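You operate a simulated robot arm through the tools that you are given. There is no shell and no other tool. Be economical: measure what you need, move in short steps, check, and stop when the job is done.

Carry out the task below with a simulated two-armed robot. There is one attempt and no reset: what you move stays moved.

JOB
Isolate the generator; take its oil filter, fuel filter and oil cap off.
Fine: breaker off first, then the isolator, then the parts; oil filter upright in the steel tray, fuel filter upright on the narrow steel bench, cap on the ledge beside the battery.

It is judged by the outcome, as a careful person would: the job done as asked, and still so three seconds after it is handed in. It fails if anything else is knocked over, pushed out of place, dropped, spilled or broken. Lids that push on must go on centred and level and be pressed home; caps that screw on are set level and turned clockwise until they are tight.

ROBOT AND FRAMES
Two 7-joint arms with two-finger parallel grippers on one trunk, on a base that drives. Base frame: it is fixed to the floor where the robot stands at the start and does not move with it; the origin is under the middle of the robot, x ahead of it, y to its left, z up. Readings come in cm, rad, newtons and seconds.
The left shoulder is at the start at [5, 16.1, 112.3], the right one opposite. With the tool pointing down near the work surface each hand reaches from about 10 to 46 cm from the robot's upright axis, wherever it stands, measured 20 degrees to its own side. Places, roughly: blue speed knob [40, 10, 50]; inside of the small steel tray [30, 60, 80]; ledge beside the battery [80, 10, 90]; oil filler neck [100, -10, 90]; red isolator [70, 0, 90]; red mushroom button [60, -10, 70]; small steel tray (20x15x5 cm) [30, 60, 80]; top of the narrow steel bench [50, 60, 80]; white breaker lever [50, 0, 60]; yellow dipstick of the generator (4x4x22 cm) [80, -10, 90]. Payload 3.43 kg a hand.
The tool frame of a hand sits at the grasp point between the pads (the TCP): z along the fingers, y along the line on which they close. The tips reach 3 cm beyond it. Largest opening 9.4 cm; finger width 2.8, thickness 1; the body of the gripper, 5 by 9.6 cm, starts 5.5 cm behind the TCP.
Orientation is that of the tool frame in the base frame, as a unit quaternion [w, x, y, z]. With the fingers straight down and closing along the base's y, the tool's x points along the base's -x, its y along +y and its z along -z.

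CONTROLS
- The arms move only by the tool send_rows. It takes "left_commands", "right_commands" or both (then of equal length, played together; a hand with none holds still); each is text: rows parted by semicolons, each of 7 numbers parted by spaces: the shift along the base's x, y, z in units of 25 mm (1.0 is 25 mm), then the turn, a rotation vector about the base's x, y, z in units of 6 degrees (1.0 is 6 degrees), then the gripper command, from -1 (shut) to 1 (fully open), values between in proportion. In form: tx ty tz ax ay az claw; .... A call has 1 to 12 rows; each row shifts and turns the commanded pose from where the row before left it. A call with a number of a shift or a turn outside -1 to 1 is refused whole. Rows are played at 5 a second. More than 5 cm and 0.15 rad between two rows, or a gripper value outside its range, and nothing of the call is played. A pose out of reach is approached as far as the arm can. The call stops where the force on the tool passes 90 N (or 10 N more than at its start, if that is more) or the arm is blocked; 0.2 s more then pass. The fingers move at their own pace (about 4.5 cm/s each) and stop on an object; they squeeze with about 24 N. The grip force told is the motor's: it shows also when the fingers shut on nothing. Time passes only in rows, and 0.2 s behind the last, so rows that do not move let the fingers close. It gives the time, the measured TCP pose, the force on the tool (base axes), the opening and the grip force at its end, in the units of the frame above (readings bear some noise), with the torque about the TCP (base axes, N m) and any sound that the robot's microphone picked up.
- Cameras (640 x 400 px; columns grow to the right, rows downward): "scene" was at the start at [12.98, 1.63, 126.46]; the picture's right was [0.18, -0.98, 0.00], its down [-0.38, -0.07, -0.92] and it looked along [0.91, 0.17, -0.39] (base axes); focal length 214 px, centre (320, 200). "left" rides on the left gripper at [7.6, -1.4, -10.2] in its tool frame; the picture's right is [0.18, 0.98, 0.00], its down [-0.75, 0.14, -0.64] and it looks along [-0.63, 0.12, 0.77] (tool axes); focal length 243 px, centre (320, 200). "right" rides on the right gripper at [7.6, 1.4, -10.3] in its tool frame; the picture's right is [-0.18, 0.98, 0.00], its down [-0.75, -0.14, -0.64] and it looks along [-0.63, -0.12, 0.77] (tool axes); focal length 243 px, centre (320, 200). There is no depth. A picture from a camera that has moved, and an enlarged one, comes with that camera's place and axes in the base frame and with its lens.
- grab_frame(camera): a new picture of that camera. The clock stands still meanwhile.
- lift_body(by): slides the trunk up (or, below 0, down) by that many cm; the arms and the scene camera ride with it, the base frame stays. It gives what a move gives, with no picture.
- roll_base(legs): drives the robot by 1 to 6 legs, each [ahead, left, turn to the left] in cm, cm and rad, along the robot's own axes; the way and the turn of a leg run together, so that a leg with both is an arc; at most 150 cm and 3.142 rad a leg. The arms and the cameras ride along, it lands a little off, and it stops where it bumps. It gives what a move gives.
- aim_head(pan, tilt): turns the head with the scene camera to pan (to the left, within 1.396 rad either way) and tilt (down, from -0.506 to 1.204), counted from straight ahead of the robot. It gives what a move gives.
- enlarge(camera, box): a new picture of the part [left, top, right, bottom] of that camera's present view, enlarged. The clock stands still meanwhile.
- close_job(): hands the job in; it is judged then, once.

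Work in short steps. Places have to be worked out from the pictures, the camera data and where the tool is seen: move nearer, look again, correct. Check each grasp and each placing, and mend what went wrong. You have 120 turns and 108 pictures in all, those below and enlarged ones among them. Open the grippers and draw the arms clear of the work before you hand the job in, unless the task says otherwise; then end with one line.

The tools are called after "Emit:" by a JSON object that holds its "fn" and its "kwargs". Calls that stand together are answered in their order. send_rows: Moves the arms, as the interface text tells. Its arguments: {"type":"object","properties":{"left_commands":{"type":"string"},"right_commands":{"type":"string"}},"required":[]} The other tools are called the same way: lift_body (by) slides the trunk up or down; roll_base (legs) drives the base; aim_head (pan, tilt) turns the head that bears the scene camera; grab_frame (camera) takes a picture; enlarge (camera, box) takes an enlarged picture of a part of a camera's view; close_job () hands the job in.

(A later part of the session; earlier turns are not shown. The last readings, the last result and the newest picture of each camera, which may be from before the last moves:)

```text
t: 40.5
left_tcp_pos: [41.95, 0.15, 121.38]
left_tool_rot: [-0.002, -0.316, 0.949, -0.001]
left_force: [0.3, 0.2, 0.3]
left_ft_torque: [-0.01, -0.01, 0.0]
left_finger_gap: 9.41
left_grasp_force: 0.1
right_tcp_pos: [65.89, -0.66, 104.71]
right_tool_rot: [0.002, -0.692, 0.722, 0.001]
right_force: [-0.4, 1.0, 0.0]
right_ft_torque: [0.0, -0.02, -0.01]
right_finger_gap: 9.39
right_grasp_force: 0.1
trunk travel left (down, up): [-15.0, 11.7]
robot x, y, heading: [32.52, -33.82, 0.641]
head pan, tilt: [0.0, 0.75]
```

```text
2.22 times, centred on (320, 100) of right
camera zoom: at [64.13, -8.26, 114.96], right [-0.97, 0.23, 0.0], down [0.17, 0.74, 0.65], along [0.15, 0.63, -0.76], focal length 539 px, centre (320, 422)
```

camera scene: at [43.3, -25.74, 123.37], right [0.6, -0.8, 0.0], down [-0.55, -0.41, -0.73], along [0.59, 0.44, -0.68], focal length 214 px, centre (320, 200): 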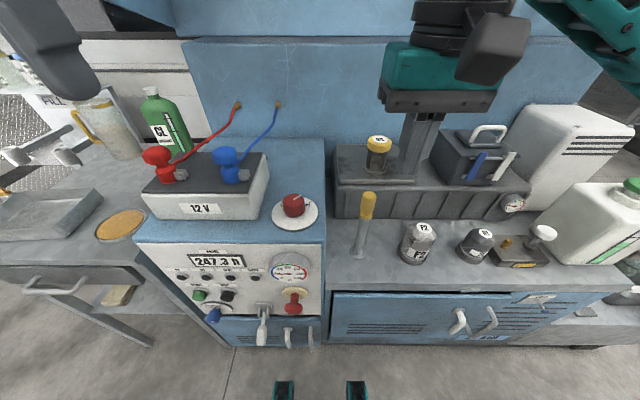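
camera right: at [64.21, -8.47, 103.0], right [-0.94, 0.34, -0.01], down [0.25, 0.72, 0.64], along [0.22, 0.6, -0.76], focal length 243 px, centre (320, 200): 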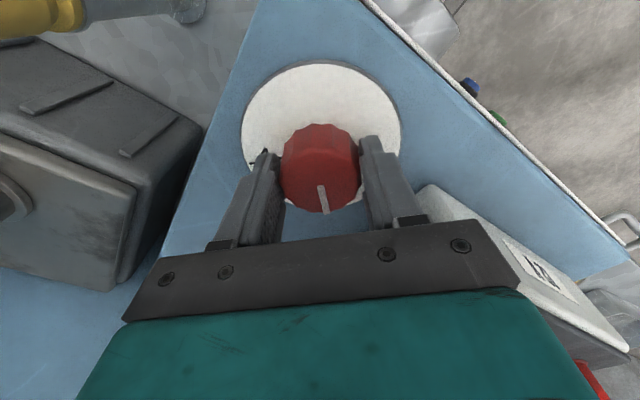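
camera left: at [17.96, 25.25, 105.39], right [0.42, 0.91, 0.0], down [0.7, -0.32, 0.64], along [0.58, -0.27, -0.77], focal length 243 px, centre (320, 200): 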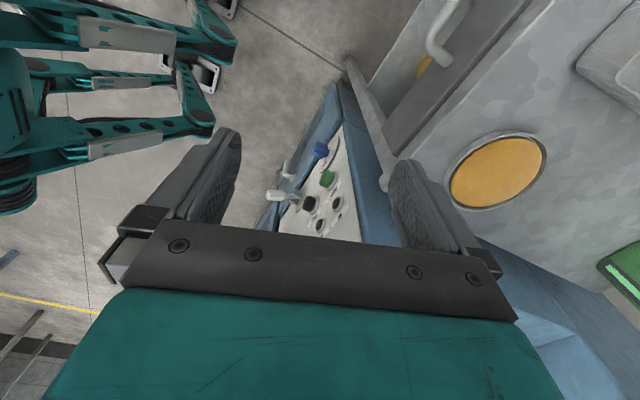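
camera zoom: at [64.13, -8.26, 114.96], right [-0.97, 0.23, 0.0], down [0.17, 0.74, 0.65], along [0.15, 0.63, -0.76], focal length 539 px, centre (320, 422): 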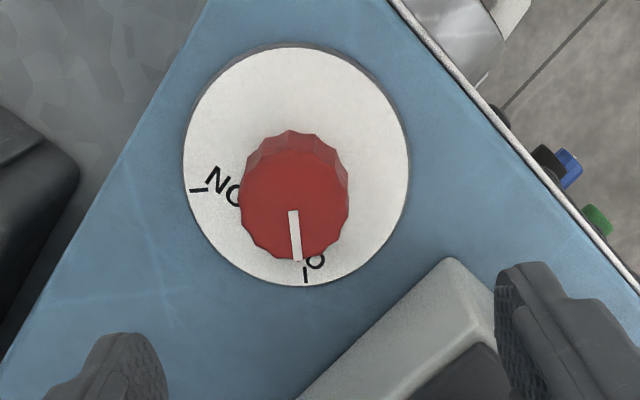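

The pointer is on OFF: isolated. Next the oil cap (around n≈72, e≈63): I move the right hand up and over towards it, open, with yaw back to straight, and look.

Emit:
{"fn": "send_rows", "kwargs": {"right_commands": "0 0 .9 0 0 -.75 1; .96 -.38 .5 0 0 -.75 1; .96 -.38 .2 0 0 -.75 1; .96 -.38 .2 0 0 -.75 1; .96 -.38 .2 0 0 -.75 1; .96 -.38 .2 0 0 -.75 1; .96 -.38 .2 0 0 -.75 1; .96 -.38 .2 0 0 -.75 1; .96 -.38 .2 0 0 -.75 1; .96 -.38 .2 0 0 -.75 1"}}

Emit:
{"fn": "grab_frame", "kwargs": {"camera": "right"}}

Emit:
{"fn": "grab_frame", "kwargs": {"camera": "scene"}}

```text
t: 42.7
left_tcp_pos: [42.01, 0.07, 121.5]
left_tool_rot: [-0.002, -0.316, 0.949, 0.0]
left_force: [-0.6, 0.0, -0.4]
left_ft_torque: [0.01, -0.01, -0.05]
left_finger_gap: 9.41
left_grasp_force: 0.0
right_tcp_pos: [87.68, -8.97, 112.19]
right_tool_rot: [0.003, -0.363, 0.932, 0.0]
right_force: [0.2, 0.0, -0.1]
right_ft_torque: [0.0, -0.03, -0.03]
right_finger_gap: 9.41
right_grasp_force: 0.0
trunk travel left (down, up): [-15.0, 11.7]
robot x, y, heading: [32.48, -33.69, 0.638]
head pan, tilt: [0.0, 0.75]
```

```text
73 pictures are left
camera right: at [81.13, -13.13, 122.39], right [-0.53, 0.85, 0.0], down [0.65, 0.4, 0.65], along [0.55, 0.34, -0.76], focal length 243 px, centre (320, 200)
```

right: 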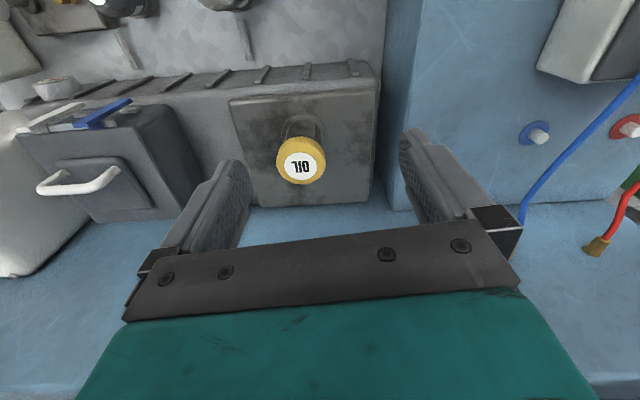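

```text
72 pictures are left
camera scene: at [42.23, -26.55, 123.34], right [0.6, -0.8, 0.0], down [-0.55, -0.41, -0.73], along [0.59, 0.44, -0.68], focal length 214 px, centre (320, 200)
```

scene: 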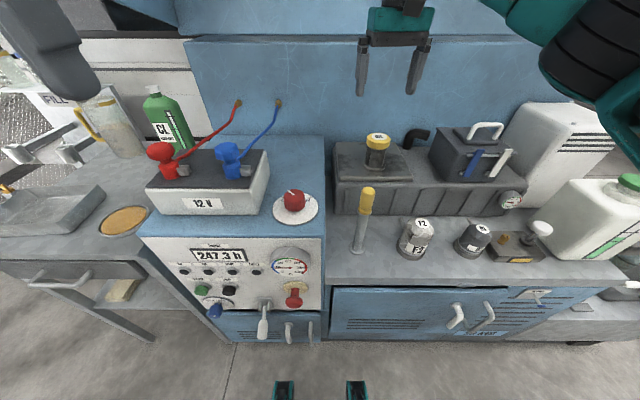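

Triangulated cap top centre: [96.6,-6.4,95.8]. I move over it, yawing -72° to leave room for unscrewing, and stop above it to check.

Emit:
{"fn": "send_rows", "kwargs": {"right_commands": ".297 .087 -.27 0 0 -1 1; .297 .087 -.27 0 0 -1 1; .297 .087 -.27 0 0 -1 1; .297 .087 -.27 0 0 -1 1; .297 .087 -.27 0 0 -1 1; .297 .087 -.27 0 0 -1 1; .297 .087 -.27 0 0 -1 1; .297 .087 -.27 0 0 -1 1; .297 .087 -.27 0 0 -1 1; .297 .087 -.27 0 0 -1 1; .297 .087 -.27 0 0 -1 1; .297 .087 -.27 0 0 -1 1"}}

Emit:
{"fn": "grab_frame", "kwargs": {"camera": "right"}}

Emit:
{"fn": "enlarge", "kwargs": {"camera": "scene", "box": [320, 60, 460, 200]}}

```text
t: 45.3
left_tcp_pos: [42.01, 0.02, 121.44]
left_tool_rot: [-0.002, -0.316, 0.949, 0.0]
left_force: [-0.9, 0.3, 0.6]
left_ft_torque: [-0.03, 0.01, -0.02]
left_finger_gap: 9.4
left_grasp_force: 0.1
right_tcp_pos: [93.79, -9.42, 103.68]
right_tool_rot: [0.002, 0.255, 0.967, -0.002]
right_force: [0.9, -0.2, 0.9]
right_ft_torque: [-0.01, -0.03, 0.01]
right_finger_gap: 9.39
right_grasp_force: 0.1
right hand out of reach, approached as far as the arm can: row 6, 7, 8, 9, 10, 11, 12
trunk travel left (down, up): [-15.0, 11.7]
robot x, y, heading: [32.46, -33.58, 0.644]
head pan, tilt: [0.0, 0.75]
```

```text
71 pictures are left
camera right: at [87.75, -4.25, 113.93], right [0.65, 0.76, 0.0], down [0.58, -0.49, 0.65], along [0.49, -0.42, -0.76], focal length 243 px, centre (320, 200)
```

right: 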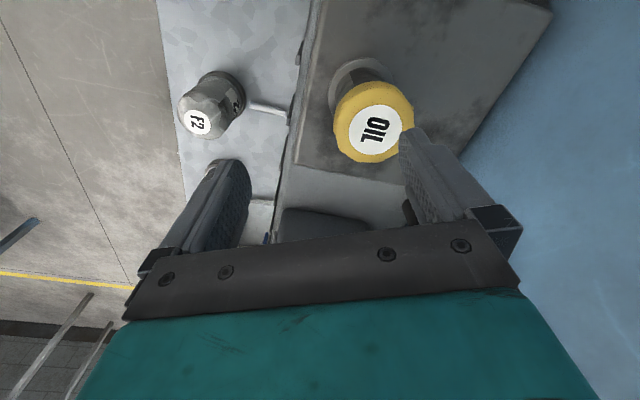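

```text
2.86 times, centred on (390, 130) of scene
camera zoom: at [42.18, -26.49, 123.34], right [0.6, -0.8, 0.0], down [-0.55, -0.41, -0.73], along [0.59, 0.44, -0.68], focal length 613 px, centre (120, 400)
```

zoom: 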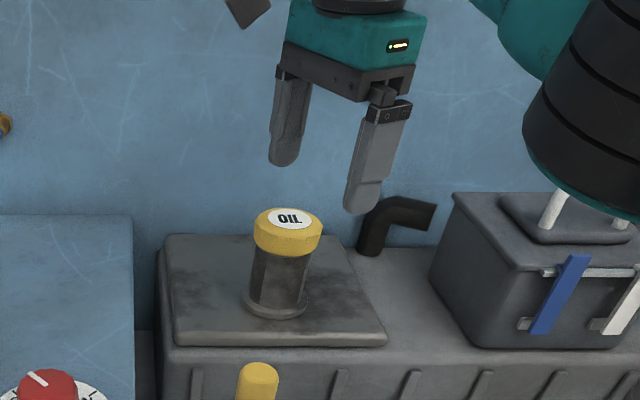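

The cap is about 4 cm beyond this arm's reach. I look down in front of the base to see what blocked it, to decide how to get nearer.

Emit:
{"fn": "send_rows", "kwargs": {"right_commands": "-.5 -.4 .6 0 0 1 1; -.5 -.4 .6 0 0 1 1; -.5 -.4 .4 0 0 1 1; -.5 -.4 0 0 0 1 1; -.5 -.4 0 0 0 1 1; -.5 -.4 0 0 0 1 1"}}

Emit:
{"fn": "aim_head", "kwargs": {"pan": 0, "tilt": 1.15}}

Emit:
{"fn": "grab_frame", "kwargs": {"camera": "scene"}}

```text
t: 46.7
left_tcp_pos: [42.08, 0.06, 121.42]
left_tool_rot: [-0.002, -0.317, 0.948, 0.0]
left_force: [0.1, 0.0, -1.1]
left_ft_torque: [0.02, 0.01, -0.01]
left_finger_gap: 9.41
left_grasp_force: 0.1
right_tcp_pos: [86.23, -15.35, 107.78]
right_tool_rot: [0.003, -0.059, 0.998, -0.001]
right_force: [0.8, 0.1, 0.2]
right_ft_torque: [-0.01, 0.0, 0.01]
right_finger_gap: 9.42
right_grasp_force: 0.0
trunk travel left (down, up): [-15.0, 11.7]
robot x, y, heading: [32.72, -33.98, 0.638]
head pan, tilt: [0.0, 0.75]
```

```text
t: 47.6
left_tcp_pos: [42.07, 0.22, 121.44]
left_tool_rot: [-0.002, -0.317, 0.949, 0.0]
left_force: [0.3, -0.4, 0.0]
left_ft_torque: [-0.01, -0.05, 0.02]
left_finger_gap: 9.41
left_grasp_force: 0.1
right_tcp_pos: [86.16, -15.37, 107.75]
right_tool_rot: [0.002, -0.056, 0.998, 0.0]
right_force: [0.0, 0.2, -0.1]
right_ft_torque: [-0.01, 0.01, -0.02]
right_finger_gap: 9.37
right_grasp_force: 0.1
trunk travel left (down, up): [-15.0, 11.7]
robot x, y, heading: [32.49, -34.32, 0.639]
head pan, tilt: [0.0, 1.15]
```

```text
69 pictures are left
camera scene: at [40.36, -27.94, 120.46], right [0.6, -0.8, 0.0], down [-0.73, -0.55, -0.41], along [0.33, 0.24, -0.91], focal length 214 px, centre (320, 200)
```

scene: 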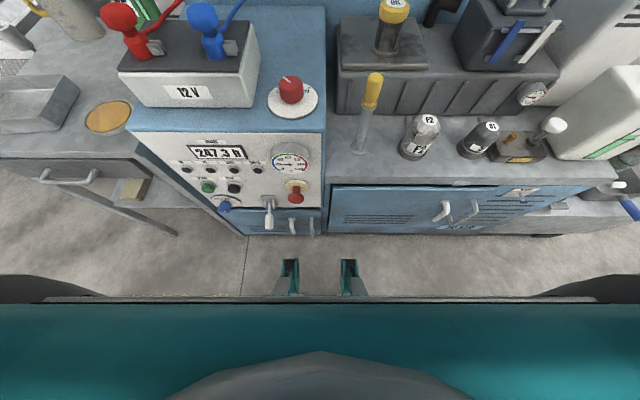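

Nothing touches the feet; rotating the robot left brings the right shoulder some 8 cm nearer. I raise the hands, shift right 8 and turn left 0.5 rad.

Emit:
{"fn": "send_rows", "kwargs": {"right_commands": "-.4 -.3 1 0 0 0 1; -.4 -.3 1 0 0 0 1; -.4 -.3 1 0 0 0 1; -.4 -.3 .5 0 0 0 1"}}

Emit:
{"fn": "roll_base", "kwargs": {"legs": [[0, -8, 0], [0, 0, 0.5]]}}

Emit:
{"fn": "aim_head", "kwargs": {"pan": -0.5, "tilt": 0.75}}

Emit:
{"fn": "grab_frame", "kwargs": {"camera": "scene"}}

```text
t: 48.6
left_tcp_pos: [42.05, 0.04, 121.41]
left_tool_rot: [-0.002, -0.316, 0.949, 0.0]
left_force: [0.3, -0.4, -0.5]
left_ft_torque: [-0.01, -0.03, -0.03]
left_finger_gap: 9.41
left_grasp_force: 0.1
right_tcp_pos: [82.15, -18.52, 116.44]
right_tool_rot: [0.003, -0.057, 0.998, -0.001]
right_force: [0.6, 0.1, -0.2]
right_ft_torque: [0.01, 0.01, 0.02]
right_finger_gap: 9.42
right_grasp_force: 0.1
trunk travel left (down, up): [-15.0, 11.7]
robot x, y, heading: [32.6, -34.15, 0.641]
head pan, tilt: [0.0, 1.15]
```

```text
t: 51.0
left_tcp_pos: [29.5, -5.99, 121.47]
left_tool_rot: [-0.001, -0.54, 0.842, -0.001]
left_force: [-0.2, 0.8, -0.7]
left_ft_torque: [0.04, -0.06, 0.02]
left_finger_gap: 9.39
left_grasp_force: 0.1
right_tcp_pos: [73.59, -3.1, 116.42]
right_tool_rot: [0.004, -0.301, 0.954, 0.0]
right_force: [0.7, -0.3, -0.1]
right_ft_torque: [-0.01, 0.03, -0.01]
right_finger_gap: 9.41
right_grasp_force: 0.1
trunk travel left (down, up): [-15.0, 11.7]
robot x, y, heading: [37.6, -40.35, 1.134]
head pan, tilt: [0.0, 1.15]
```

```text
t: 52.0
left_tcp_pos: [29.45, -5.85, 121.44]
left_tool_rot: [-0.001, -0.54, 0.842, -0.002]
left_force: [0.2, -0.1, -0.1]
left_ft_torque: [-0.01, -0.01, 0.0]
left_finger_gap: 9.41
left_grasp_force: 0.0
right_tcp_pos: [73.61, -3.08, 116.58]
right_tool_rot: [0.003, -0.301, 0.954, 0.0]
right_force: [0.6, 0.0, 0.1]
right_ft_torque: [0.02, -0.01, 0.04]
right_finger_gap: 9.39
right_grasp_force: 0.1
trunk travel left (down, up): [-15.0, 11.7]
robot x, y, heading: [37.07, -40.23, 1.141]
head pan, tilt: [-0.499, 0.75]
```

```text
68 pictures are left
camera scene: at [45.47, -31.71, 123.34], right [0.6, -0.8, 0.0], down [-0.55, -0.41, -0.73], along [0.59, 0.44, -0.68], focal length 214 px, centre (320, 200)
```

scene: 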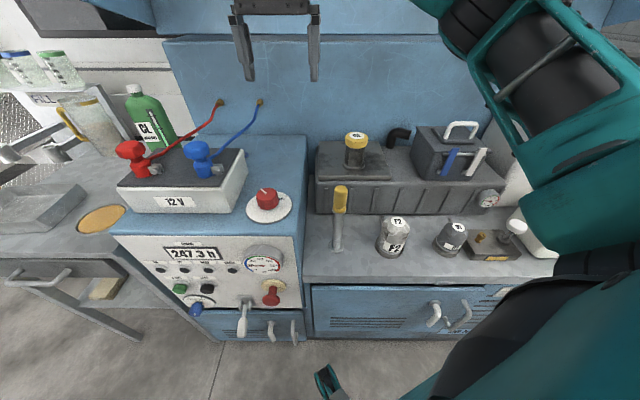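

Now the right shoulder is at n≈17.6. I move over the cap again, at z≈104, yawing -42°.

Emit:
{"fn": "send_rows", "kwargs": {"right_commands": ".92 -.13 -.5 0 0 -.7 1; .92 -.13 -.5 0 0 -.7 1; .92 -.13 -.5 0 0 -.7 1; .92 -.13 -.5 0 0 -.7 1; .92 -.13 -.5 0 0 -.7 1; .92 -.13 -.5 0 0 -.7 1; .92 -.13 -.5 0 0 -.7 1; .92 -.13 -.5 0 0 -.7 1; .92 -.13 -.5 0 0 -.7 1; .92 -.13 -.5 0 0 -.7 1"}}

Emit:
{"fn": "grab_frame", "kwargs": {"camera": "right"}}

Emit:
{"fn": "enlarge", "kwargs": {"camera": "scene", "box": [290, 60, 430, 200]}}

```text
t: 54.2
left_tcp_pos: [29.48, -6.0, 121.41]
left_tool_rot: [-0.002, -0.54, 0.841, 0.0]
left_force: [0.4, -0.1, 0.2]
left_ft_torque: [-0.01, 0.0, 0.03]
left_finger_gap: 9.41
left_grasp_force: 0.0
right_tcp_pos: [96.81, -6.36, 104.02]
right_tool_rot: [0.003, 0.061, 0.998, -0.001]
right_force: [-0.2, 0.6, -2.0]
right_ft_torque: [0.01, 0.03, 0.0]
right_finger_gap: 9.41
right_grasp_force: 0.1
trunk travel left (down, up): [-15.0, 11.7]
robot x, y, heading: [37.31, -40.56, 1.142]
head pan, tilt: [-0.499, 0.75]
```

```text
67 pictures are left
camera right: at [89.33, -3.93, 114.26], right [0.3, 0.95, 0.0], down [0.73, -0.23, 0.65], along [0.62, -0.2, -0.76], focal length 243 px, centre (320, 200)
```

right: 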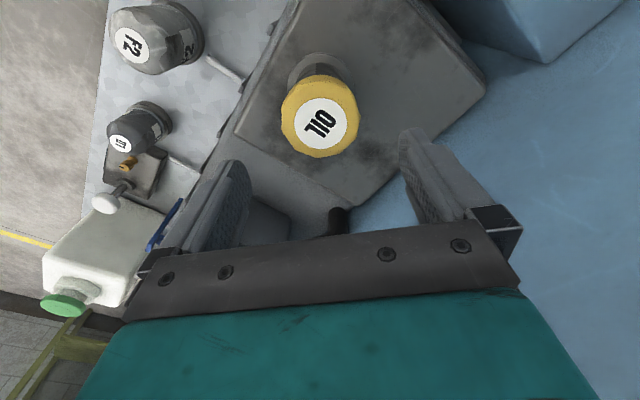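

```text
2.86 times, centred on (360, 130) of scene
camera zoom: at [45.5, -31.72, 123.34], right [0.6, -0.8, 0.0], down [-0.55, -0.41, -0.73], along [0.59, 0.44, -0.68], focal length 613 px, centre (206, 400)
```

zoom: 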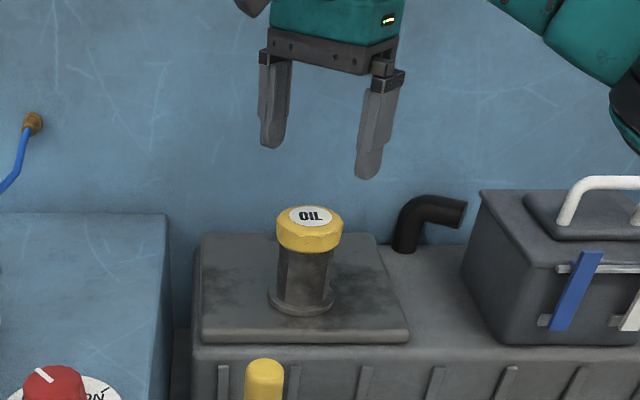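

Cap at [96.5,-6.1], well aligned. I descend to z≈95.2 and close on the cap.

Emit:
{"fn": "send_rows", "kwargs": {"right_commands": "-.1 .08 -.8 0 0 0 1; 0 0 -.8 0 0 0 1; 0 0 -.8 0 0 0 1; 0 0 -.7 0 0 0 1; 0 0 -.4 0 0 0 1; 0 0 0 0 0 0 -1; 0 0 0 0 0 0 -1; 0 0 0 0 0 0 -1; 0 0 0 0 0 0 -1; 0 0 0 0 0 0 -1"}}

Emit:
{"fn": "enlarge", "kwargs": {"camera": "scene", "box": [290, 60, 430, 200]}}

```text
t: 56.4
left_tcp_pos: [29.42, -6.06, 121.45]
left_tool_rot: [-0.001, -0.54, 0.842, 0.001]
left_force: [-0.1, 0.1, 0.2]
left_ft_torque: [0.01, 0.02, 0.01]
left_finger_gap: 9.42
left_grasp_force: 0.0
right_tcp_pos: [96.5, -6.24, 95.2]
right_tool_rot: [0.003, 0.06, 0.998, -0.002]
right_force: [-2.3, -13.2, -0.7]
right_ft_torque: [-0.19, 0.01, -0.06]
right_finger_gap: 6.5
right_grasp_force: 23.6
trunk travel left (down, up): [-15.0, 11.7]
robot x, y, heading: [37.42, -39.96, 1.142]
head pan, tilt: [-0.499, 0.75]
```

```text
2.86 times, centred on (360, 130) of scene
camera zoom: at [45.47, -31.85, 123.35], right [0.6, -0.8, 0.0], down [-0.55, -0.41, -0.73], along [0.59, 0.44, -0.68], focal length 613 px, centre (206, 400)
```

zoom: 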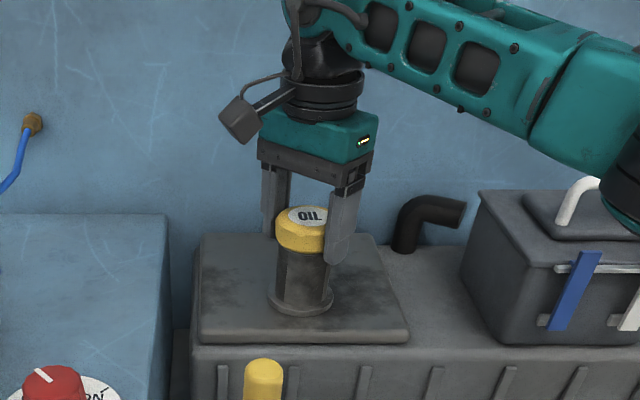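

Gripped with a 6.5 cm gap. I turn counter-clockwise 72° and read the forces.

Emit:
{"fn": "send_rows", "kwargs": {"right_commands": "0 -.08 0 0 0 .5 -1; 0 0 0 0 0 1 -1; 0 0 0 0 0 1 -1; 0 0 0 0 0 1 -1; 0 0 0 0 0 1 -1; 0 0 0 0 0 1 -1; 0 0 0 0 0 1 -1; 0 0 0 0 0 1 -1; 0 0 0 0 0 1 -1; 0 0 0 0 0 1 -1; 0 0 0 0 0 1 -1; 0 0 0 0 0 1 -1"}}

Emit:
{"fn": "enlarge", "kwargs": {"camera": "right", "box": [220, 80, 420, 260]}}

```text
t: 59.0
left_tcp_pos: [29.64, -6.04, 121.52]
left_tool_rot: [-0.001, -0.539, 0.842, 0.002]
left_force: [0.3, 1.2, -0.1]
left_ft_torque: [0.01, -0.01, 0.0]
left_finger_gap: 9.4
left_grasp_force: 0.0
right_tcp_pos: [96.82, -6.67, 95.16]
right_tool_rot: [0.004, -0.515, 0.857, 0.001]
right_force: [21.7, -13.7, 6.8]
right_ft_torque: [-0.08, -0.13, -0.09]
right_finger_gap: 6.4
right_grasp_force: 23.7
trunk travel left (down, up): [-15.0, 11.7]
robot x, y, heading: [37.05, -39.99, 1.135]
head pan, tilt: [-0.499, 0.75]
```

```text
2.22 times, centred on (320, 170) of right
camera zoom: at [91.85, -12.66, 105.45], right [-0.78, 0.63, 0.0], down [0.47, 0.59, 0.65], along [0.41, 0.51, -0.76], focal length 539 px, centre (320, 267)
```

zoom: 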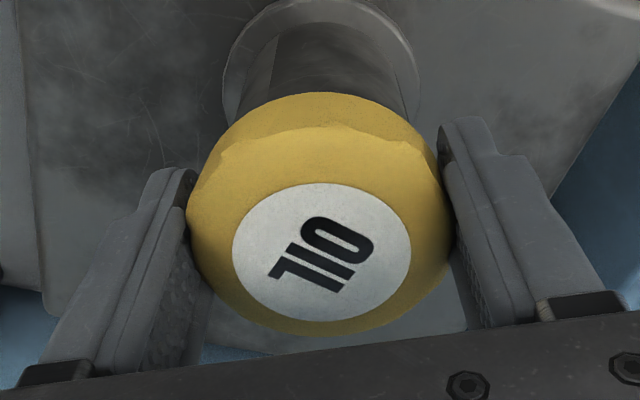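

The cap turns with the hand at little torque. I re-centre slightly and continue turning.

Emit:
{"fn": "send_rows", "kwargs": {"right_commands": ".1 -.1 0 0 0 1 -1; 0 0 0 0 0 1 -1; 0 0 0 0 0 1 -1; 0 0 0 0 0 1 -1; 0 0 0 0 0 1 -1; 0 0 0 0 0 1 -1; 0 0 0 0 0 1 -1; 0 0 0 0 0 1 -1; 0 0 0 0 0 1 -1; 0 0 0 0 0 1 -1; 0 0 0 0 0 1 -1; 0 0 0 0 0 1 -1"}}

Emit:
{"fn": "enlarge", "kwargs": {"camera": "scene", "box": [290, 60, 430, 200]}}

```text
t: 61.6
left_tcp_pos: [29.66, -6.14, 121.51]
left_tool_rot: [-0.002, -0.54, 0.842, -0.001]
left_force: [0.4, -0.1, -0.7]
left_ft_torque: [-0.02, -0.03, -0.01]
left_finger_gap: 9.39
left_grasp_force: 0.0
right_tcp_pos: [96.9, -6.5, 95.19]
right_tool_rot: [0.004, -0.558, 0.83, 0.001]
right_force: [22.8, -1.7, 10.2]
right_ft_torque: [0.11, -0.05, -0.06]
right_finger_gap: 6.37
right_grasp_force: 24.3
right hand out of reach, approached as far as the arm can: row 2, 3, 4, 5, 6, 7, 8, 9, 10, 11, 12
trunk travel left (down, up): [-15.0, 11.7]
robot x, y, heading: [37.35, -40.43, 1.14]
head pan, tilt: [-0.499, 0.75]
```

```text
2.86 times, centred on (360, 130) of scene
camera zoom: at [45.62, -31.79, 123.34], right [0.6, -0.8, 0.0], down [-0.55, -0.41, -0.73], along [0.59, 0.44, -0.68], focal length 613 px, centre (206, 400)
```

zoom: 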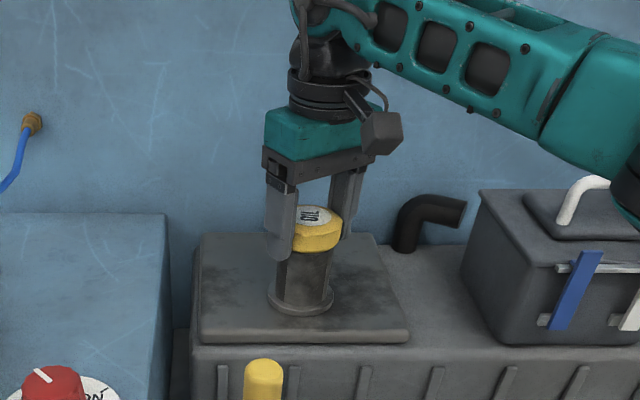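

Limit reached at yaw ≈68°. I open, swing back 132° (two calls) and regrasp.

Emit:
{"fn": "send_rows", "kwargs": {"right_commands": "0 0 0 0 0 0 1; 0 0 0 0 0 0 1; 0 0 0 0 0 0 1; 0 0 0 0 0 -1 1; 0 0 0 0 0 -1 1; 0 0 0 0 0 -1 1; 0 0 0 0 0 -1 1; 0 0 0 0 0 -1 1; 0 0 0 0 0 -1 1; 0 0 0 0 0 -1 1; 0 0 0 0 0 -1 1; 0 0 0 0 0 -1 1"}}

Emit:
{"fn": "send_rows", "kwargs": {"right_commands": "0 0 0 0 0 -1 1; 0 0 0 0 0 -1 1; 0 0 0 0 0 -1 1; 0 0 0 0 0 -1 1; 0 0 0 0 0 -1 1; 0 0 0 0 0 -1 1; 0 0 0 0 0 -1 1; 0 0 0 0 0 -1 1; 0 0 0 0 0 -1 1; 0 0 0 0 0 -1 1; 0 0 0 0 0 -1 1; 0 0 0 0 0 -1 1"}}

```text
t: 64.2
left_tcp_pos: [29.5, -5.95, 121.4]
left_tool_rot: [-0.002, -0.541, 0.841, 0.0]
left_force: [1.2, -0.2, 0.0]
left_ft_torque: [0.0, -0.03, 0.0]
left_finger_gap: 9.39
left_grasp_force: 0.1
right_tcp_pos: [96.62, -6.55, 95.23]
right_tool_rot: [0.003, -0.121, 0.993, 0.0]
right_force: [0.9, -0.3, -0.9]
right_ft_torque: [-0.01, -0.01, -0.03]
right_finger_gap: 9.39
right_grasp_force: 0.0
trunk travel left (down, up): [-15.0, 11.7]
robot x, y, heading: [37.04, -40.44, 1.139]
head pan, tilt: [-0.499, 0.75]
```

```text
t: 66.8
left_tcp_pos: [29.52, -5.96, 121.47]
left_tool_rot: [-0.002, -0.54, 0.842, 0.0]
left_force: [-0.8, 0.7, -0.3]
left_ft_torque: [0.01, -0.02, 0.0]
left_finger_gap: 9.41
left_grasp_force: 0.1
right_tcp_pos: [96.71, -6.5, 95.12]
right_tool_rot: [0.001, 0.485, 0.875, -0.003]
right_force: [-0.1, -0.1, 0.7]
right_ft_torque: [0.02, 0.02, 0.01]
right_finger_gap: 9.38
right_grasp_force: 0.0
trunk travel left (down, up): [-15.0, 11.7]
robot x, y, heading: [37.41, -40.31, 1.135]
head pan, tilt: [-0.499, 0.75]
```

No contact while swinging. I go 30° further back, then close and turn again.

Emit:
{"fn": "send_rows", "kwargs": {"right_commands": "0 0 0 0 0 -1 1; 0 0 0 0 0 -1 1; 0 0 0 0 0 -1 1; 0 0 0 0 0 -1 1; 0 0 0 0 0 -1 1; 0 0 0 0 0 0 -1; 0 0 0 0 0 0 -1; 0 0 0 0 0 0 -1; 0 0 0 0 0 0 -1; 0 0 0 0 0 1 -1; 0 0 0 0 0 1 -1; 0 0 0 0 0 1 -1"}}

Emit:
{"fn": "send_rows", "kwargs": {"right_commands": "0 0 0 0 0 1 -1; 0 0 0 0 0 1 -1; 0 0 0 0 0 1 -1; 0 0 0 0 0 1 -1; 0 0 0 0 0 1 -1; 0 0 0 0 0 1 -1; 0 0 0 0 0 1 -1; 0 0 0 0 0 1 -1; 0 0 0 0 0 1 -1; 0 0 0 0 0 1 -1; 0 0 0 0 0 1 -1; 0 0 0 0 0 1 -1"}}

Emit:
{"fn": "send_rows", "kwargs": {"right_commands": "0 0 0 0 0 1 -1; 0 0 0 0 0 1 -1; 0 0 0 0 0 1 -1; 0 0 0 0 0 1 -1; 0 0 0 0 0 1 -1; 0 0 0 0 0 1 -1; 0 0 0 0 0 1 -1; 0 0 0 0 0 1 -1; 0 0 0 0 0 1 -1; 0 0 0 0 0 .7 -1"}}

Emit:
{"fn": "enlarge", "kwargs": {"camera": "scene", "box": [290, 60, 430, 200]}}

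```text
t: 69.4
left_tcp_pos: [29.73, -5.86, 121.39]
left_tool_rot: [-0.002, -0.541, 0.841, -0.001]
left_force: [0.0, -0.3, 0.1]
left_ft_torque: [0.0, 0.03, 0.02]
left_finger_gap: 9.4
left_grasp_force: 0.2
right_tcp_pos: [97.01, -6.41, 95.19]
right_tool_rot: [0.003, 0.574, 0.819, 0.001]
right_force: [31.4, 12.4, 11.9]
right_ft_torque: [0.1, -0.1, -0.1]
right_finger_gap: 6.35
right_grasp_force: 24.2
trunk travel left (down, up): [-15.0, 11.7]
robot x, y, heading: [37.32, -40.01, 1.137]
head pan, tilt: [-0.499, 0.75]
```

```text
t: 72.0
left_tcp_pos: [29.61, -5.89, 121.37]
left_tool_rot: [-0.003, -0.54, 0.842, -0.001]
left_force: [-0.9, 0.8, 0.2]
left_ft_torque: [-0.01, 0.04, -0.02]
left_finger_gap: 9.41
left_grasp_force: 0.1
right_tcp_pos: [96.93, -6.34, 95.29]
right_tool_rot: [0.005, -0.018, 1.0, 0.001]
right_force: [28.6, 14.2, 17.6]
right_ft_torque: [0.24, -0.03, -0.01]
right_finger_gap: 6.32
right_grasp_force: 24.4
trunk travel left (down, up): [-15.0, 11.7]
robot x, y, heading: [37.17, -40.45, 1.134]
head pan, tilt: [-0.499, 0.75]
```

```text
t: 74.2
left_tcp_pos: [29.59, -6.04, 121.41]
left_tool_rot: [-0.001, -0.541, 0.841, 0.0]
left_force: [-0.3, -0.5, 0.3]
left_ft_torque: [-0.01, -0.01, -0.01]
left_finger_gap: 9.39
left_grasp_force: 0.1
right_tcp_pos: [96.73, -6.65, 95.18]
right_tool_rot: [0.004, -0.502, 0.865, 0.001]
right_force: [0.3, -2.0, -0.9]
right_ft_torque: [-0.04, 0.0, -0.05]
right_finger_gap: 6.33
right_grasp_force: 23.4
trunk travel left (down, up): [-15.0, 11.7]
robot x, y, heading: [37.38, -40.03, 1.135]
head pan, tilt: [-0.499, 0.75]
```

```text
2.86 times, centred on (360, 130) of scene
camera zoom: at [45.5, -31.74, 123.34], right [0.6, -0.8, 0.0], down [-0.55, -0.41, -0.73], along [0.59, 0.44, -0.68], focal length 613 px, centre (206, 400)
```

zoom: 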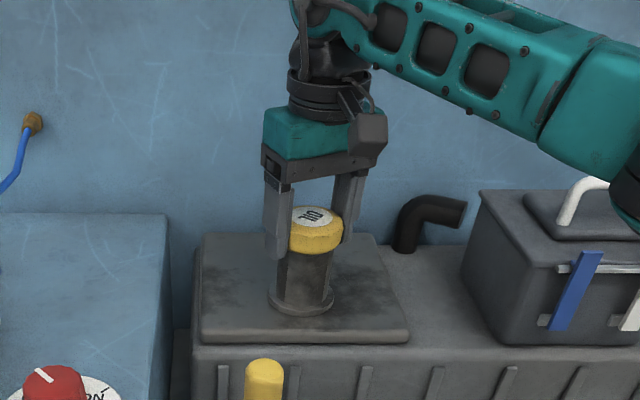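

The side load dropped to zero, so the cap may be free. I lift gently.

Emit:
{"fn": "send_rows", "kwargs": {"right_commands": "0 0 .2 0 0 0 -1; 0 0 .2 0 0 0 -1; 0 0 .3 0 0 0 -1; 0 0 .3 0 0 0 -1"}}

Emit:
{"fn": "enlarge", "kwargs": {"camera": "scene", "box": [290, 60, 430, 200]}}

```text
t: 75.2
left_tcp_pos: [29.47, -6.02, 121.32]
left_tool_rot: [-0.001, -0.54, 0.842, -0.001]
left_force: [0.0, 0.2, -0.1]
left_ft_torque: [-0.02, 0.0, -0.01]
left_finger_gap: 9.4
left_grasp_force: 0.0
right_tcp_pos: [96.69, -6.6, 97.76]
right_tool_rot: [0.003, -0.502, 0.865, 0.0]
right_force: [0.8, 0.5, -0.5]
right_ft_torque: [-0.02, 0.02, 0.02]
right_finger_gap: 6.34
right_grasp_force: 24.6
trunk travel left (down, up): [-15.0, 11.7]
robot x, y, heading: [37.5, -39.95, 1.137]
head pan, tilt: [-0.499, 0.75]
```

```text
2.86 times, centred on (360, 130) of scene
camera zoom: at [45.47, -31.71, 123.34], right [0.6, -0.8, 0.0], down [-0.55, -0.41, -0.73], along [0.59, 0.44, -0.68], focal length 613 px, centre (206, 400)
```

zoom: 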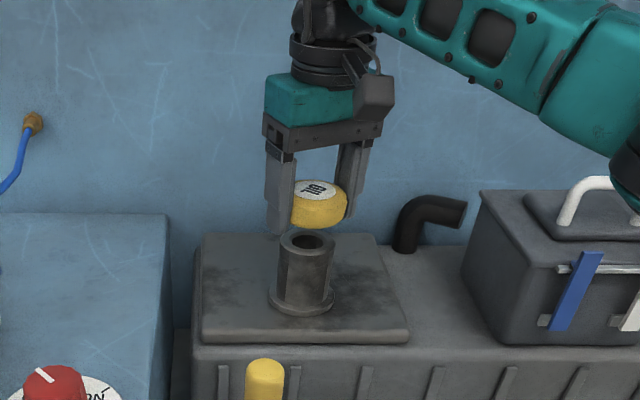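

Cap is off. I lift it and carry it over the ledge to the right of the battery, target [77,7].

Emit:
{"fn": "send_rows", "kwargs": {"right_commands": "0 0 1 0 0 0 -1; 0 0 1 0 0 0 -1; 0 0 1 0 0 0 -1; -.6 .42 .2 0 0 0 -1; -.9 .63 0 0 0 0 -1; -.9 .63 0 0 0 0 -1; -.9 .63 0 0 0 0 -1; -.9 .63 0 0 0 0 -1; -.9 .63 0 0 0 0 -1; -.9 .63 0 0 0 0 -1; -.9 .63 0 0 0 0 -1; -.9 .63 0 0 0 0 -1"}}

Emit:
{"fn": "grab_frame", "kwargs": {"camera": "scene"}}

Emit:
{"fn": "grab_frame", "kwargs": {"camera": "right"}}

```text
t: 77.8
left_tcp_pos: [29.44, -5.93, 121.46]
left_tool_rot: [-0.002, -0.54, 0.841, -0.001]
left_force: [-0.1, 0.5, 0.1]
left_ft_torque: [0.0, 0.04, 0.01]
left_finger_gap: 9.41
left_grasp_force: 0.1
right_tcp_pos: [77.27, 7.34, 105.68]
right_tool_rot: [0.002, -0.502, 0.865, 0.0]
right_force: [0.4, 0.5, -0.5]
right_ft_torque: [0.01, 0.03, 0.02]
right_finger_gap: 6.32
right_grasp_force: 24.2
trunk travel left (down, up): [-15.0, 11.7]
robot x, y, heading: [37.33, -40.33, 1.14]
head pan, tilt: [-0.499, 0.75]
```

```text
60 pictures are left
camera scene: at [45.44, -31.69, 123.34], right [0.6, -0.8, 0.0], down [-0.55, -0.41, -0.73], along [0.59, 0.44, -0.68], focal length 214 px, centre (320, 200)
```

scene: 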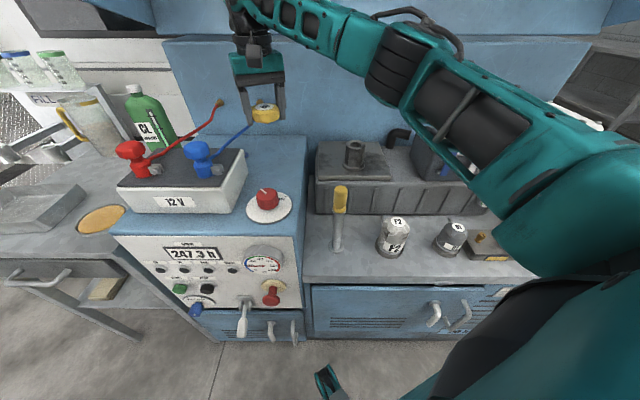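

```text
59 pictures are left
camera right: at [72.16, 1.32, 115.97], right [-0.76, 0.65, 0.0], down [0.49, 0.58, 0.65], along [0.42, 0.49, -0.76], focal length 243 px, centre (320, 200)
```

right: 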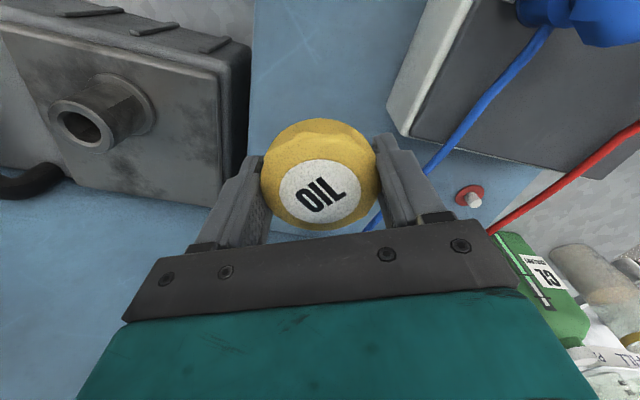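

The hand is over the ledge clear of the cable. I shift slightly away from the cable and lower toward the ledge (z≈88).

Emit:
{"fn": "send_rows", "kwargs": {"right_commands": "-.45 -.73 -.5 0 0 0 -1; 0 0 -.9 0 0 0 -1; 0 0 -.9 0 0 0 -1; 0 0 -.9 0 0 0 -1; 0 0 -.9 0 0 0 -1; 0 0 -.8 0 0 0 -1; 0 0 -.3 0 0 0 -1"}}

Emit:
{"fn": "enlarge", "kwargs": {"camera": "scene", "box": [190, 80, 330, 220]}}

```text
t: 79.4
left_tcp_pos: [29.42, -5.85, 121.46]
left_tool_rot: [-0.001, -0.541, 0.841, 0.0]
left_force: [0.3, -0.2, 0.1]
left_ft_torque: [0.02, 0.0, 0.0]
left_finger_gap: 9.41
left_grasp_force: 0.0
right_tcp_pos: [75.97, 5.26, 92.61]
right_tool_rot: [0.002, -0.502, 0.865, 0.0]
right_force: [-0.3, 0.6, -0.1]
right_ft_torque: [0.01, 0.01, 0.02]
right_finger_gap: 6.35
right_grasp_force: 23.8
trunk travel left (down, up): [-15.0, 11.7]
robot x, y, heading: [37.4, -40.49, 1.143]
head pan, tilt: [-0.499, 0.75]
```

```text
2.86 times, centred on (260, 150) of scene
camera zoom: at [45.48, -31.71, 123.34], right [0.6, -0.8, 0.0], down [-0.55, -0.41, -0.73], along [0.59, 0.44, -0.68], focal length 613 px, centre (491, 343)
```

zoom: 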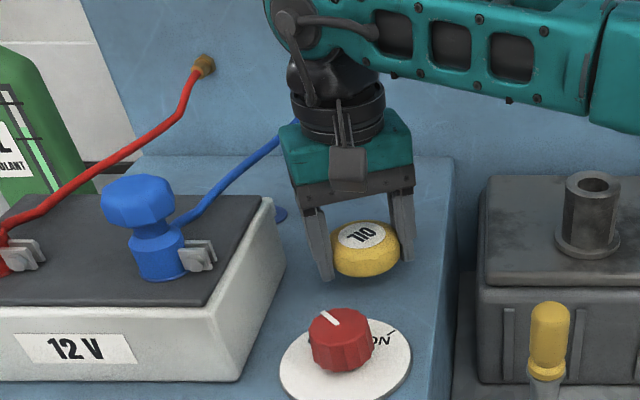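

Nearly down; I lower in small steps until contact.

Emit:
{"fn": "send_rows", "kwargs": {"right_commands": "0 0 -.15 0 0 0 -1; 0 0 -.15 0 0 0 -1; 0 0 -.12 0 0 0 -1; 0 0 -.12 0 0 0 -1; 0 0 0 0 0 0 -1"}}

```text
t: 80.6
left_tcp_pos: [29.49, -5.97, 121.41]
left_tool_rot: [-0.002, -0.54, 0.841, -0.002]
left_force: [-0.6, 0.4, 0.4]
left_ft_torque: [0.0, -0.01, 0.0]
left_finger_gap: 9.41
left_grasp_force: 0.0
right_tcp_pos: [75.99, 5.39, 91.29]
right_tool_rot: [0.003, -0.501, 0.865, 0.001]
right_force: [0.3, -0.2, 0.6]
right_ft_torque: [-0.01, -0.01, -0.01]
right_finger_gap: 6.34
right_grasp_force: 23.8
trunk travel left (down, up): [-15.0, 11.7]
robot x, y, heading: [37.3, -40.35, 1.138]
head pan, tilt: [-0.499, 0.75]
```

Emit:
{"fn": "send_rows", "kwargs": {"right_commands": "0 0 -.12 0 0 0 -1; 0 0 -.12 0 0 0 -1; 0 0 -.12 0 0 0 -1; 0 0 0 0 0 0 -1"}}

Emit:
{"fn": "enlarge", "kwargs": {"camera": "scene", "box": [230, 110, 310, 190]}}

```text
t: 81.6
left_tcp_pos: [29.41, -6.04, 121.49]
left_tool_rot: [0.0, -0.541, 0.841, 0.001]
left_force: [-0.3, -0.4, -0.1]
left_ft_torque: [0.03, -0.01, 0.01]
left_finger_gap: 9.41
left_grasp_force: 0.0
right_tcp_pos: [76.01, 5.3, 90.99]
right_tool_rot: [0.006, -0.501, 0.865, 0.003]
right_force: [4.3, -2.6, 28.1]
right_ft_torque: [-0.37, 0.18, 0.35]
right_finger_gap: 6.31
right_grasp_force: 24.3
trunk travel left (down, up): [-15.0, 11.7]
robot x, y, heading: [37.55, -40.16, 1.141]
head pan, tilt: [-0.499, 0.75]
```

```text
5.00 times, centred on (270, 150) of scene
camera zoom: at [45.35, -31.94, 123.41], right [0.6, -0.8, 0.0], down [-0.55, -0.41, -0.73], along [0.59, 0.44, -0.68], focal length 1072 px, centre (570, 450)
```

zoom: 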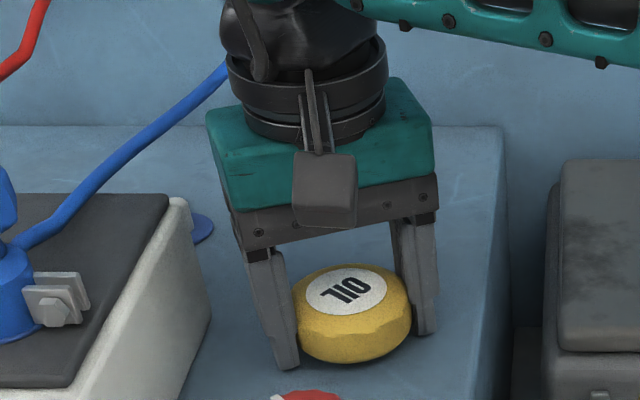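

Contact at 28 N; cap sits at the ledge. I ease off, open and rise.

Emit:
{"fn": "send_rows", "kwargs": {"right_commands": "0 0 .08 0 0 0 -1; 0 0 0 0 0 0 .4; 0 0 0 0 0 0 .6; 0 0 0 0 0 0 1; 0 0 0 0 0 0 1; 0 0 .4 0 0 0 1; 0 0 .9 0 0 0 1; 0 0 .9 0 0 0 1; 0 0 .9 0 0 0 1; 0 0 .9 0 0 0 1; 0 0 .9 0 0 0 1; 0 0 .9 0 0 0 1"}}

Emit:
{"fn": "grab_frame", "kwargs": {"camera": "scene"}}

```text
t: 84.2
left_tcp_pos: [29.52, -5.98, 121.43]
left_tool_rot: [-0.002, -0.539, 0.842, -0.001]
left_force: [-0.2, -0.3, 0.9]
left_ft_torque: [-0.01, -0.02, -0.03]
left_finger_gap: 9.39
left_grasp_force: 0.1
right_tcp_pos: [75.93, 5.49, 105.35]
right_tool_rot: [0.002, -0.503, 0.864, 0.001]
right_force: [0.0, -0.2, -0.1]
right_ft_torque: [-0.01, 0.0, 0.0]
right_finger_gap: 9.43
right_grasp_force: 0.2
trunk travel left (down, up): [-15.0, 11.7]
robot x, y, heading: [37.61, -40.49, 1.141]
head pan, tilt: [-0.499, 0.75]
```

```text
56 pictures are left
camera scene: at [45.46, -31.73, 123.34], right [0.6, -0.8, 0.0], down [-0.55, -0.41, -0.73], along [0.59, 0.44, -0.68], focal length 214 px, centre (320, 200)
```

scene: 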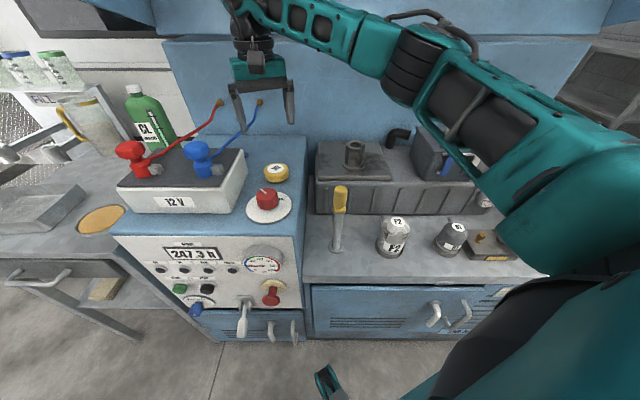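

Cap rests flat on the ledge. F2 top triangulates to [86.6,-25.4,81] and O1 to [97,-38.4,80]. I carry the open right hand over F2, passing above the dipstick.

Emit:
{"fn": "send_rows", "kwargs": {"right_commands": ".357 -1 0 0 0 -1 1; .357 -1 0 0 0 -1 1; .357 -1 0 0 0 -1 1; .357 -1 0 0 0 -1 1; .357 -1 0 0 0 -1 1; .357 -1 0 0 0 -1 1; .357 -1 0 0 0 -1 1; .357 -1 0 0 0 -1 1; .357 -1 0 0 0 -1 1; .357 -1 -.6 0 0 -1 1; .357 -1 -.8 0 0 -1 1; .357 -1 -.8 0 0 -1 1"}}

Emit:
{"fn": "grab_frame", "kwargs": {"camera": "right"}}

Emit:
{"fn": "grab_frame", "kwargs": {"camera": "scene"}}

```text
t: 86.8
left_tcp_pos: [29.42, -5.89, 121.47]
left_tool_rot: [-0.002, -0.54, 0.841, 0.0]
left_force: [-0.4, 0.3, -0.7]
left_ft_torque: [0.02, 0.02, 0.04]
left_finger_gap: 9.39
left_grasp_force: 0.0
right_tcp_pos: [86.6, -24.64, 99.69]
right_tool_rot: [0.002, 0.103, 0.995, -0.002]
right_force: [0.4, -0.1, -0.6]
right_ft_torque: [-0.04, -0.02, -0.03]
right_finger_gap: 9.42
right_grasp_force: 0.1
trunk travel left (down, up): [-15.0, 11.7]
robot x, y, heading: [36.96, -40.16, 1.14]
head pan, tilt: [-0.499, 0.75]
```

```text
55 pictures are left
camera right: at [79.28, -21.71, 109.96], right [0.38, 0.92, 0.0], down [0.71, -0.29, 0.65], along [0.6, -0.25, -0.76], focal length 243 px, centre (320, 200)
```

right: 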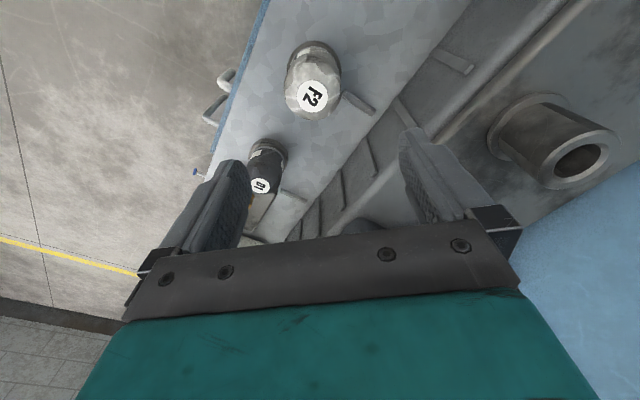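

```text
54 pictures are left
camera scene: at [45.48, -31.76, 123.35], right [0.6, -0.8, 0.0], down [-0.55, -0.41, -0.73], along [0.59, 0.44, -0.68], focal length 214 px, centre (320, 200)
```

scene: 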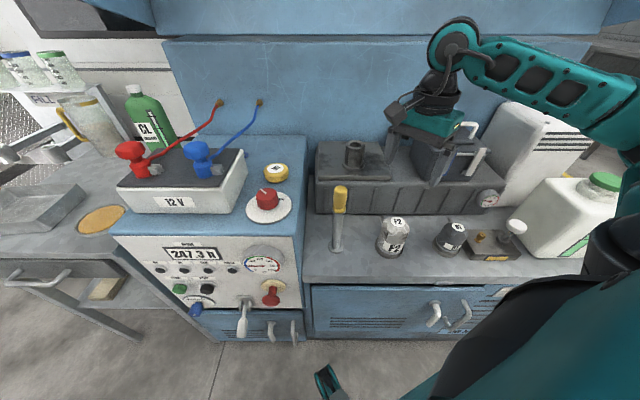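

F2 top at about [86.9,-25.8,81]. I align and descend to just above it, then re-check.

Emit:
{"fn": "send_rows", "kwargs": {"right_commands": ".12 -.4 -.9 0 0 -1 1; 0 0 -.9 0 0 -1 1; 0 0 -.9 0 0 -1 1; 0 0 -.9 0 0 -1 1; 0 0 -.9 0 0 -1 1; 0 0 -.8 0 0 -1 1"}}

Emit:
{"fn": "grab_frame", "kwargs": {"camera": "right"}}

Emit:
{"fn": "enlarge", "kwargs": {"camera": "scene", "box": [320, 150, 500, 280]}}

```text
t: 88.2
left_tcp_pos: [29.57, -5.93, 121.5]
left_tool_rot: [-0.002, -0.54, 0.841, -0.001]
left_force: [-0.7, -0.4, 0.2]
left_ft_torque: [0.02, -0.02, 0.0]
left_finger_gap: 9.42
left_grasp_force: 0.1
right_tcp_pos: [86.98, -25.49, 86.42]
right_tool_rot: [0.003, 0.406, 0.914, -0.002]
right_force: [-0.5, -0.1, 0.3]
right_ft_torque: [0.03, -0.03, -0.02]
right_finger_gap: 9.39
right_grasp_force: 0.0
trunk travel left (down, up): [-15.0, 11.7]
robot x, y, heading: [37.66, -40.39, 1.136]
head pan, tilt: [-0.499, 0.75]
```

```text
53 pictures are left
camera right: at [82.84, -18.85, 96.68], right [0.85, 0.52, 0.0], down [0.4, -0.65, 0.65], along [0.34, -0.55, -0.76], focal length 243 px, centre (320, 200)
```

right: 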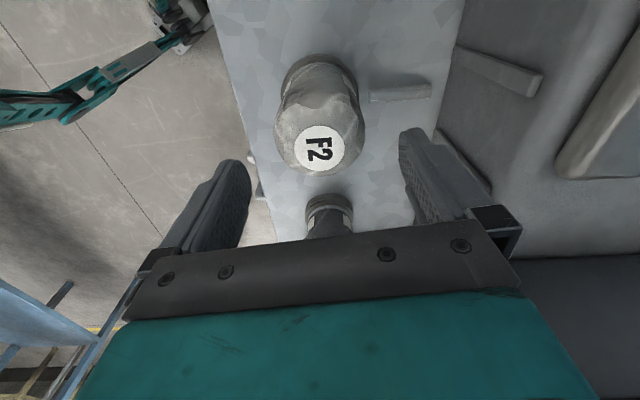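

```text
3.08 times, centred on (410, 215) of scene
camera zoom: at [45.49, -31.72, 123.34], right [0.6, -0.8, 0.0], down [-0.55, -0.41, -0.73], along [0.59, 0.44, -0.68], focal length 660 px, centre (43, 154)
```

zoom: 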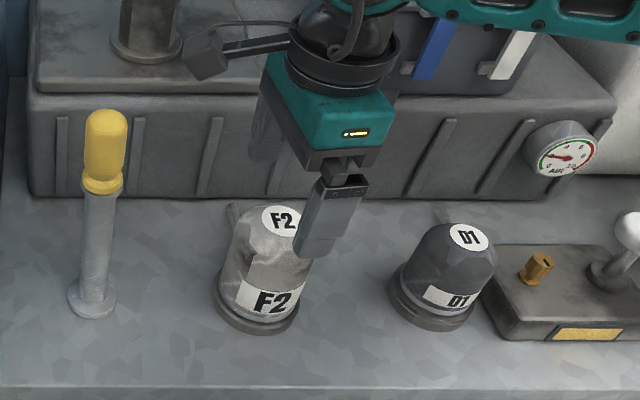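

Before unscrewing, I verify the second filter's label, as it could read "O1" or "D1".

Emit:
{"fn": "enlarge", "kwargs": {"camera": "scene", "box": [425, 205, 485, 250]}}

Emit:
{"fn": "enlarge", "kwargs": {"camera": "scene", "box": [375, 205, 435, 265]}}

```text
8.89 times, centred on (455, 228) of scene
camera zoom: at [45.49, -31.72, 123.34], right [0.6, -0.8, 0.0], down [-0.55, -0.41, -0.73], along [0.59, 0.44, -0.68], focal length 1906 px, centre (-880, -44)
```

zoom: 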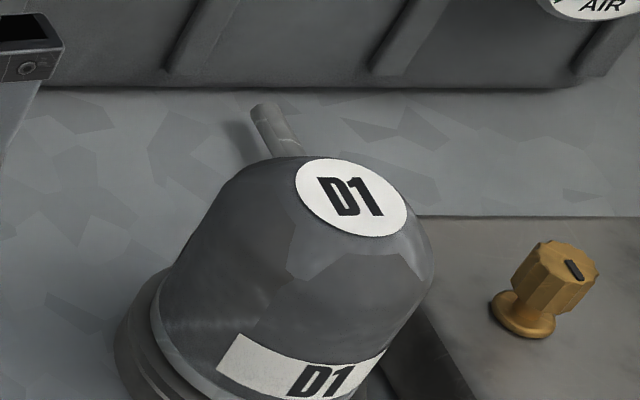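

```text
6.67 times, centred on (405, 235) of scene
camera zoom: at [45.49, -31.72, 123.34], right [0.6, -0.8, 0.0], down [-0.55, -0.41, -0.73], along [0.59, 0.44, -0.68], focal length 1430 px, centre (-247, -33)
```

zoom: 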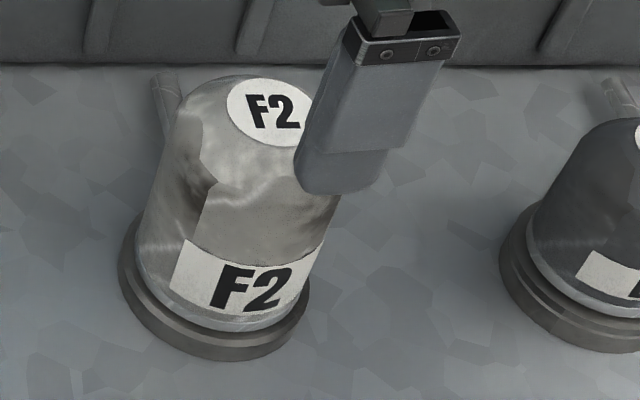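

The label reads "D1", not "O1", so which filter is oil and which is fuel must be established. I look for a legend on the machine doors and surroundings.

Emit:
{"fn": "aim_head", "kwargs": {"pan": -0.9, "tilt": 0.7}}

Emit:
{"fn": "grab_frame", "kwargs": {"camera": "scene"}}

```text
t: 89.0
left_tcp_pos: [29.52, -5.94, 121.5]
left_tool_rot: [-0.002, -0.541, 0.841, -0.001]
left_force: [-0.7, 0.3, 0.2]
left_ft_torque: [0.0, 0.04, -0.02]
left_finger_gap: 9.4
left_grasp_force: 0.0
right_tcp_pos: [86.92, -25.66, 86.46]
right_tool_rot: [0.002, 0.405, 0.914, -0.001]
right_force: [-1.1, -0.5, 0.2]
right_ft_torque: [0.0, 0.0, 0.0]
right_finger_gap: 9.39
right_grasp_force: 0.1
trunk travel left (down, up): [-15.0, 11.7]
robot x, y, heading: [37.69, -40.01, 1.133]
head pan, tilt: [-0.901, 0.7]
```

```text
49 pictures are left
camera scene: at [47.08, -34.65, 123.77], right [0.24, -0.97, 0.0], down [-0.63, -0.15, -0.76], along [0.74, 0.18, -0.64], focal length 214 px, centre (320, 200)
```

scene: 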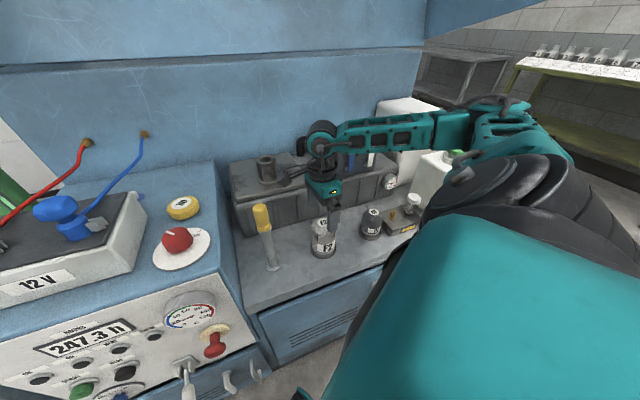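

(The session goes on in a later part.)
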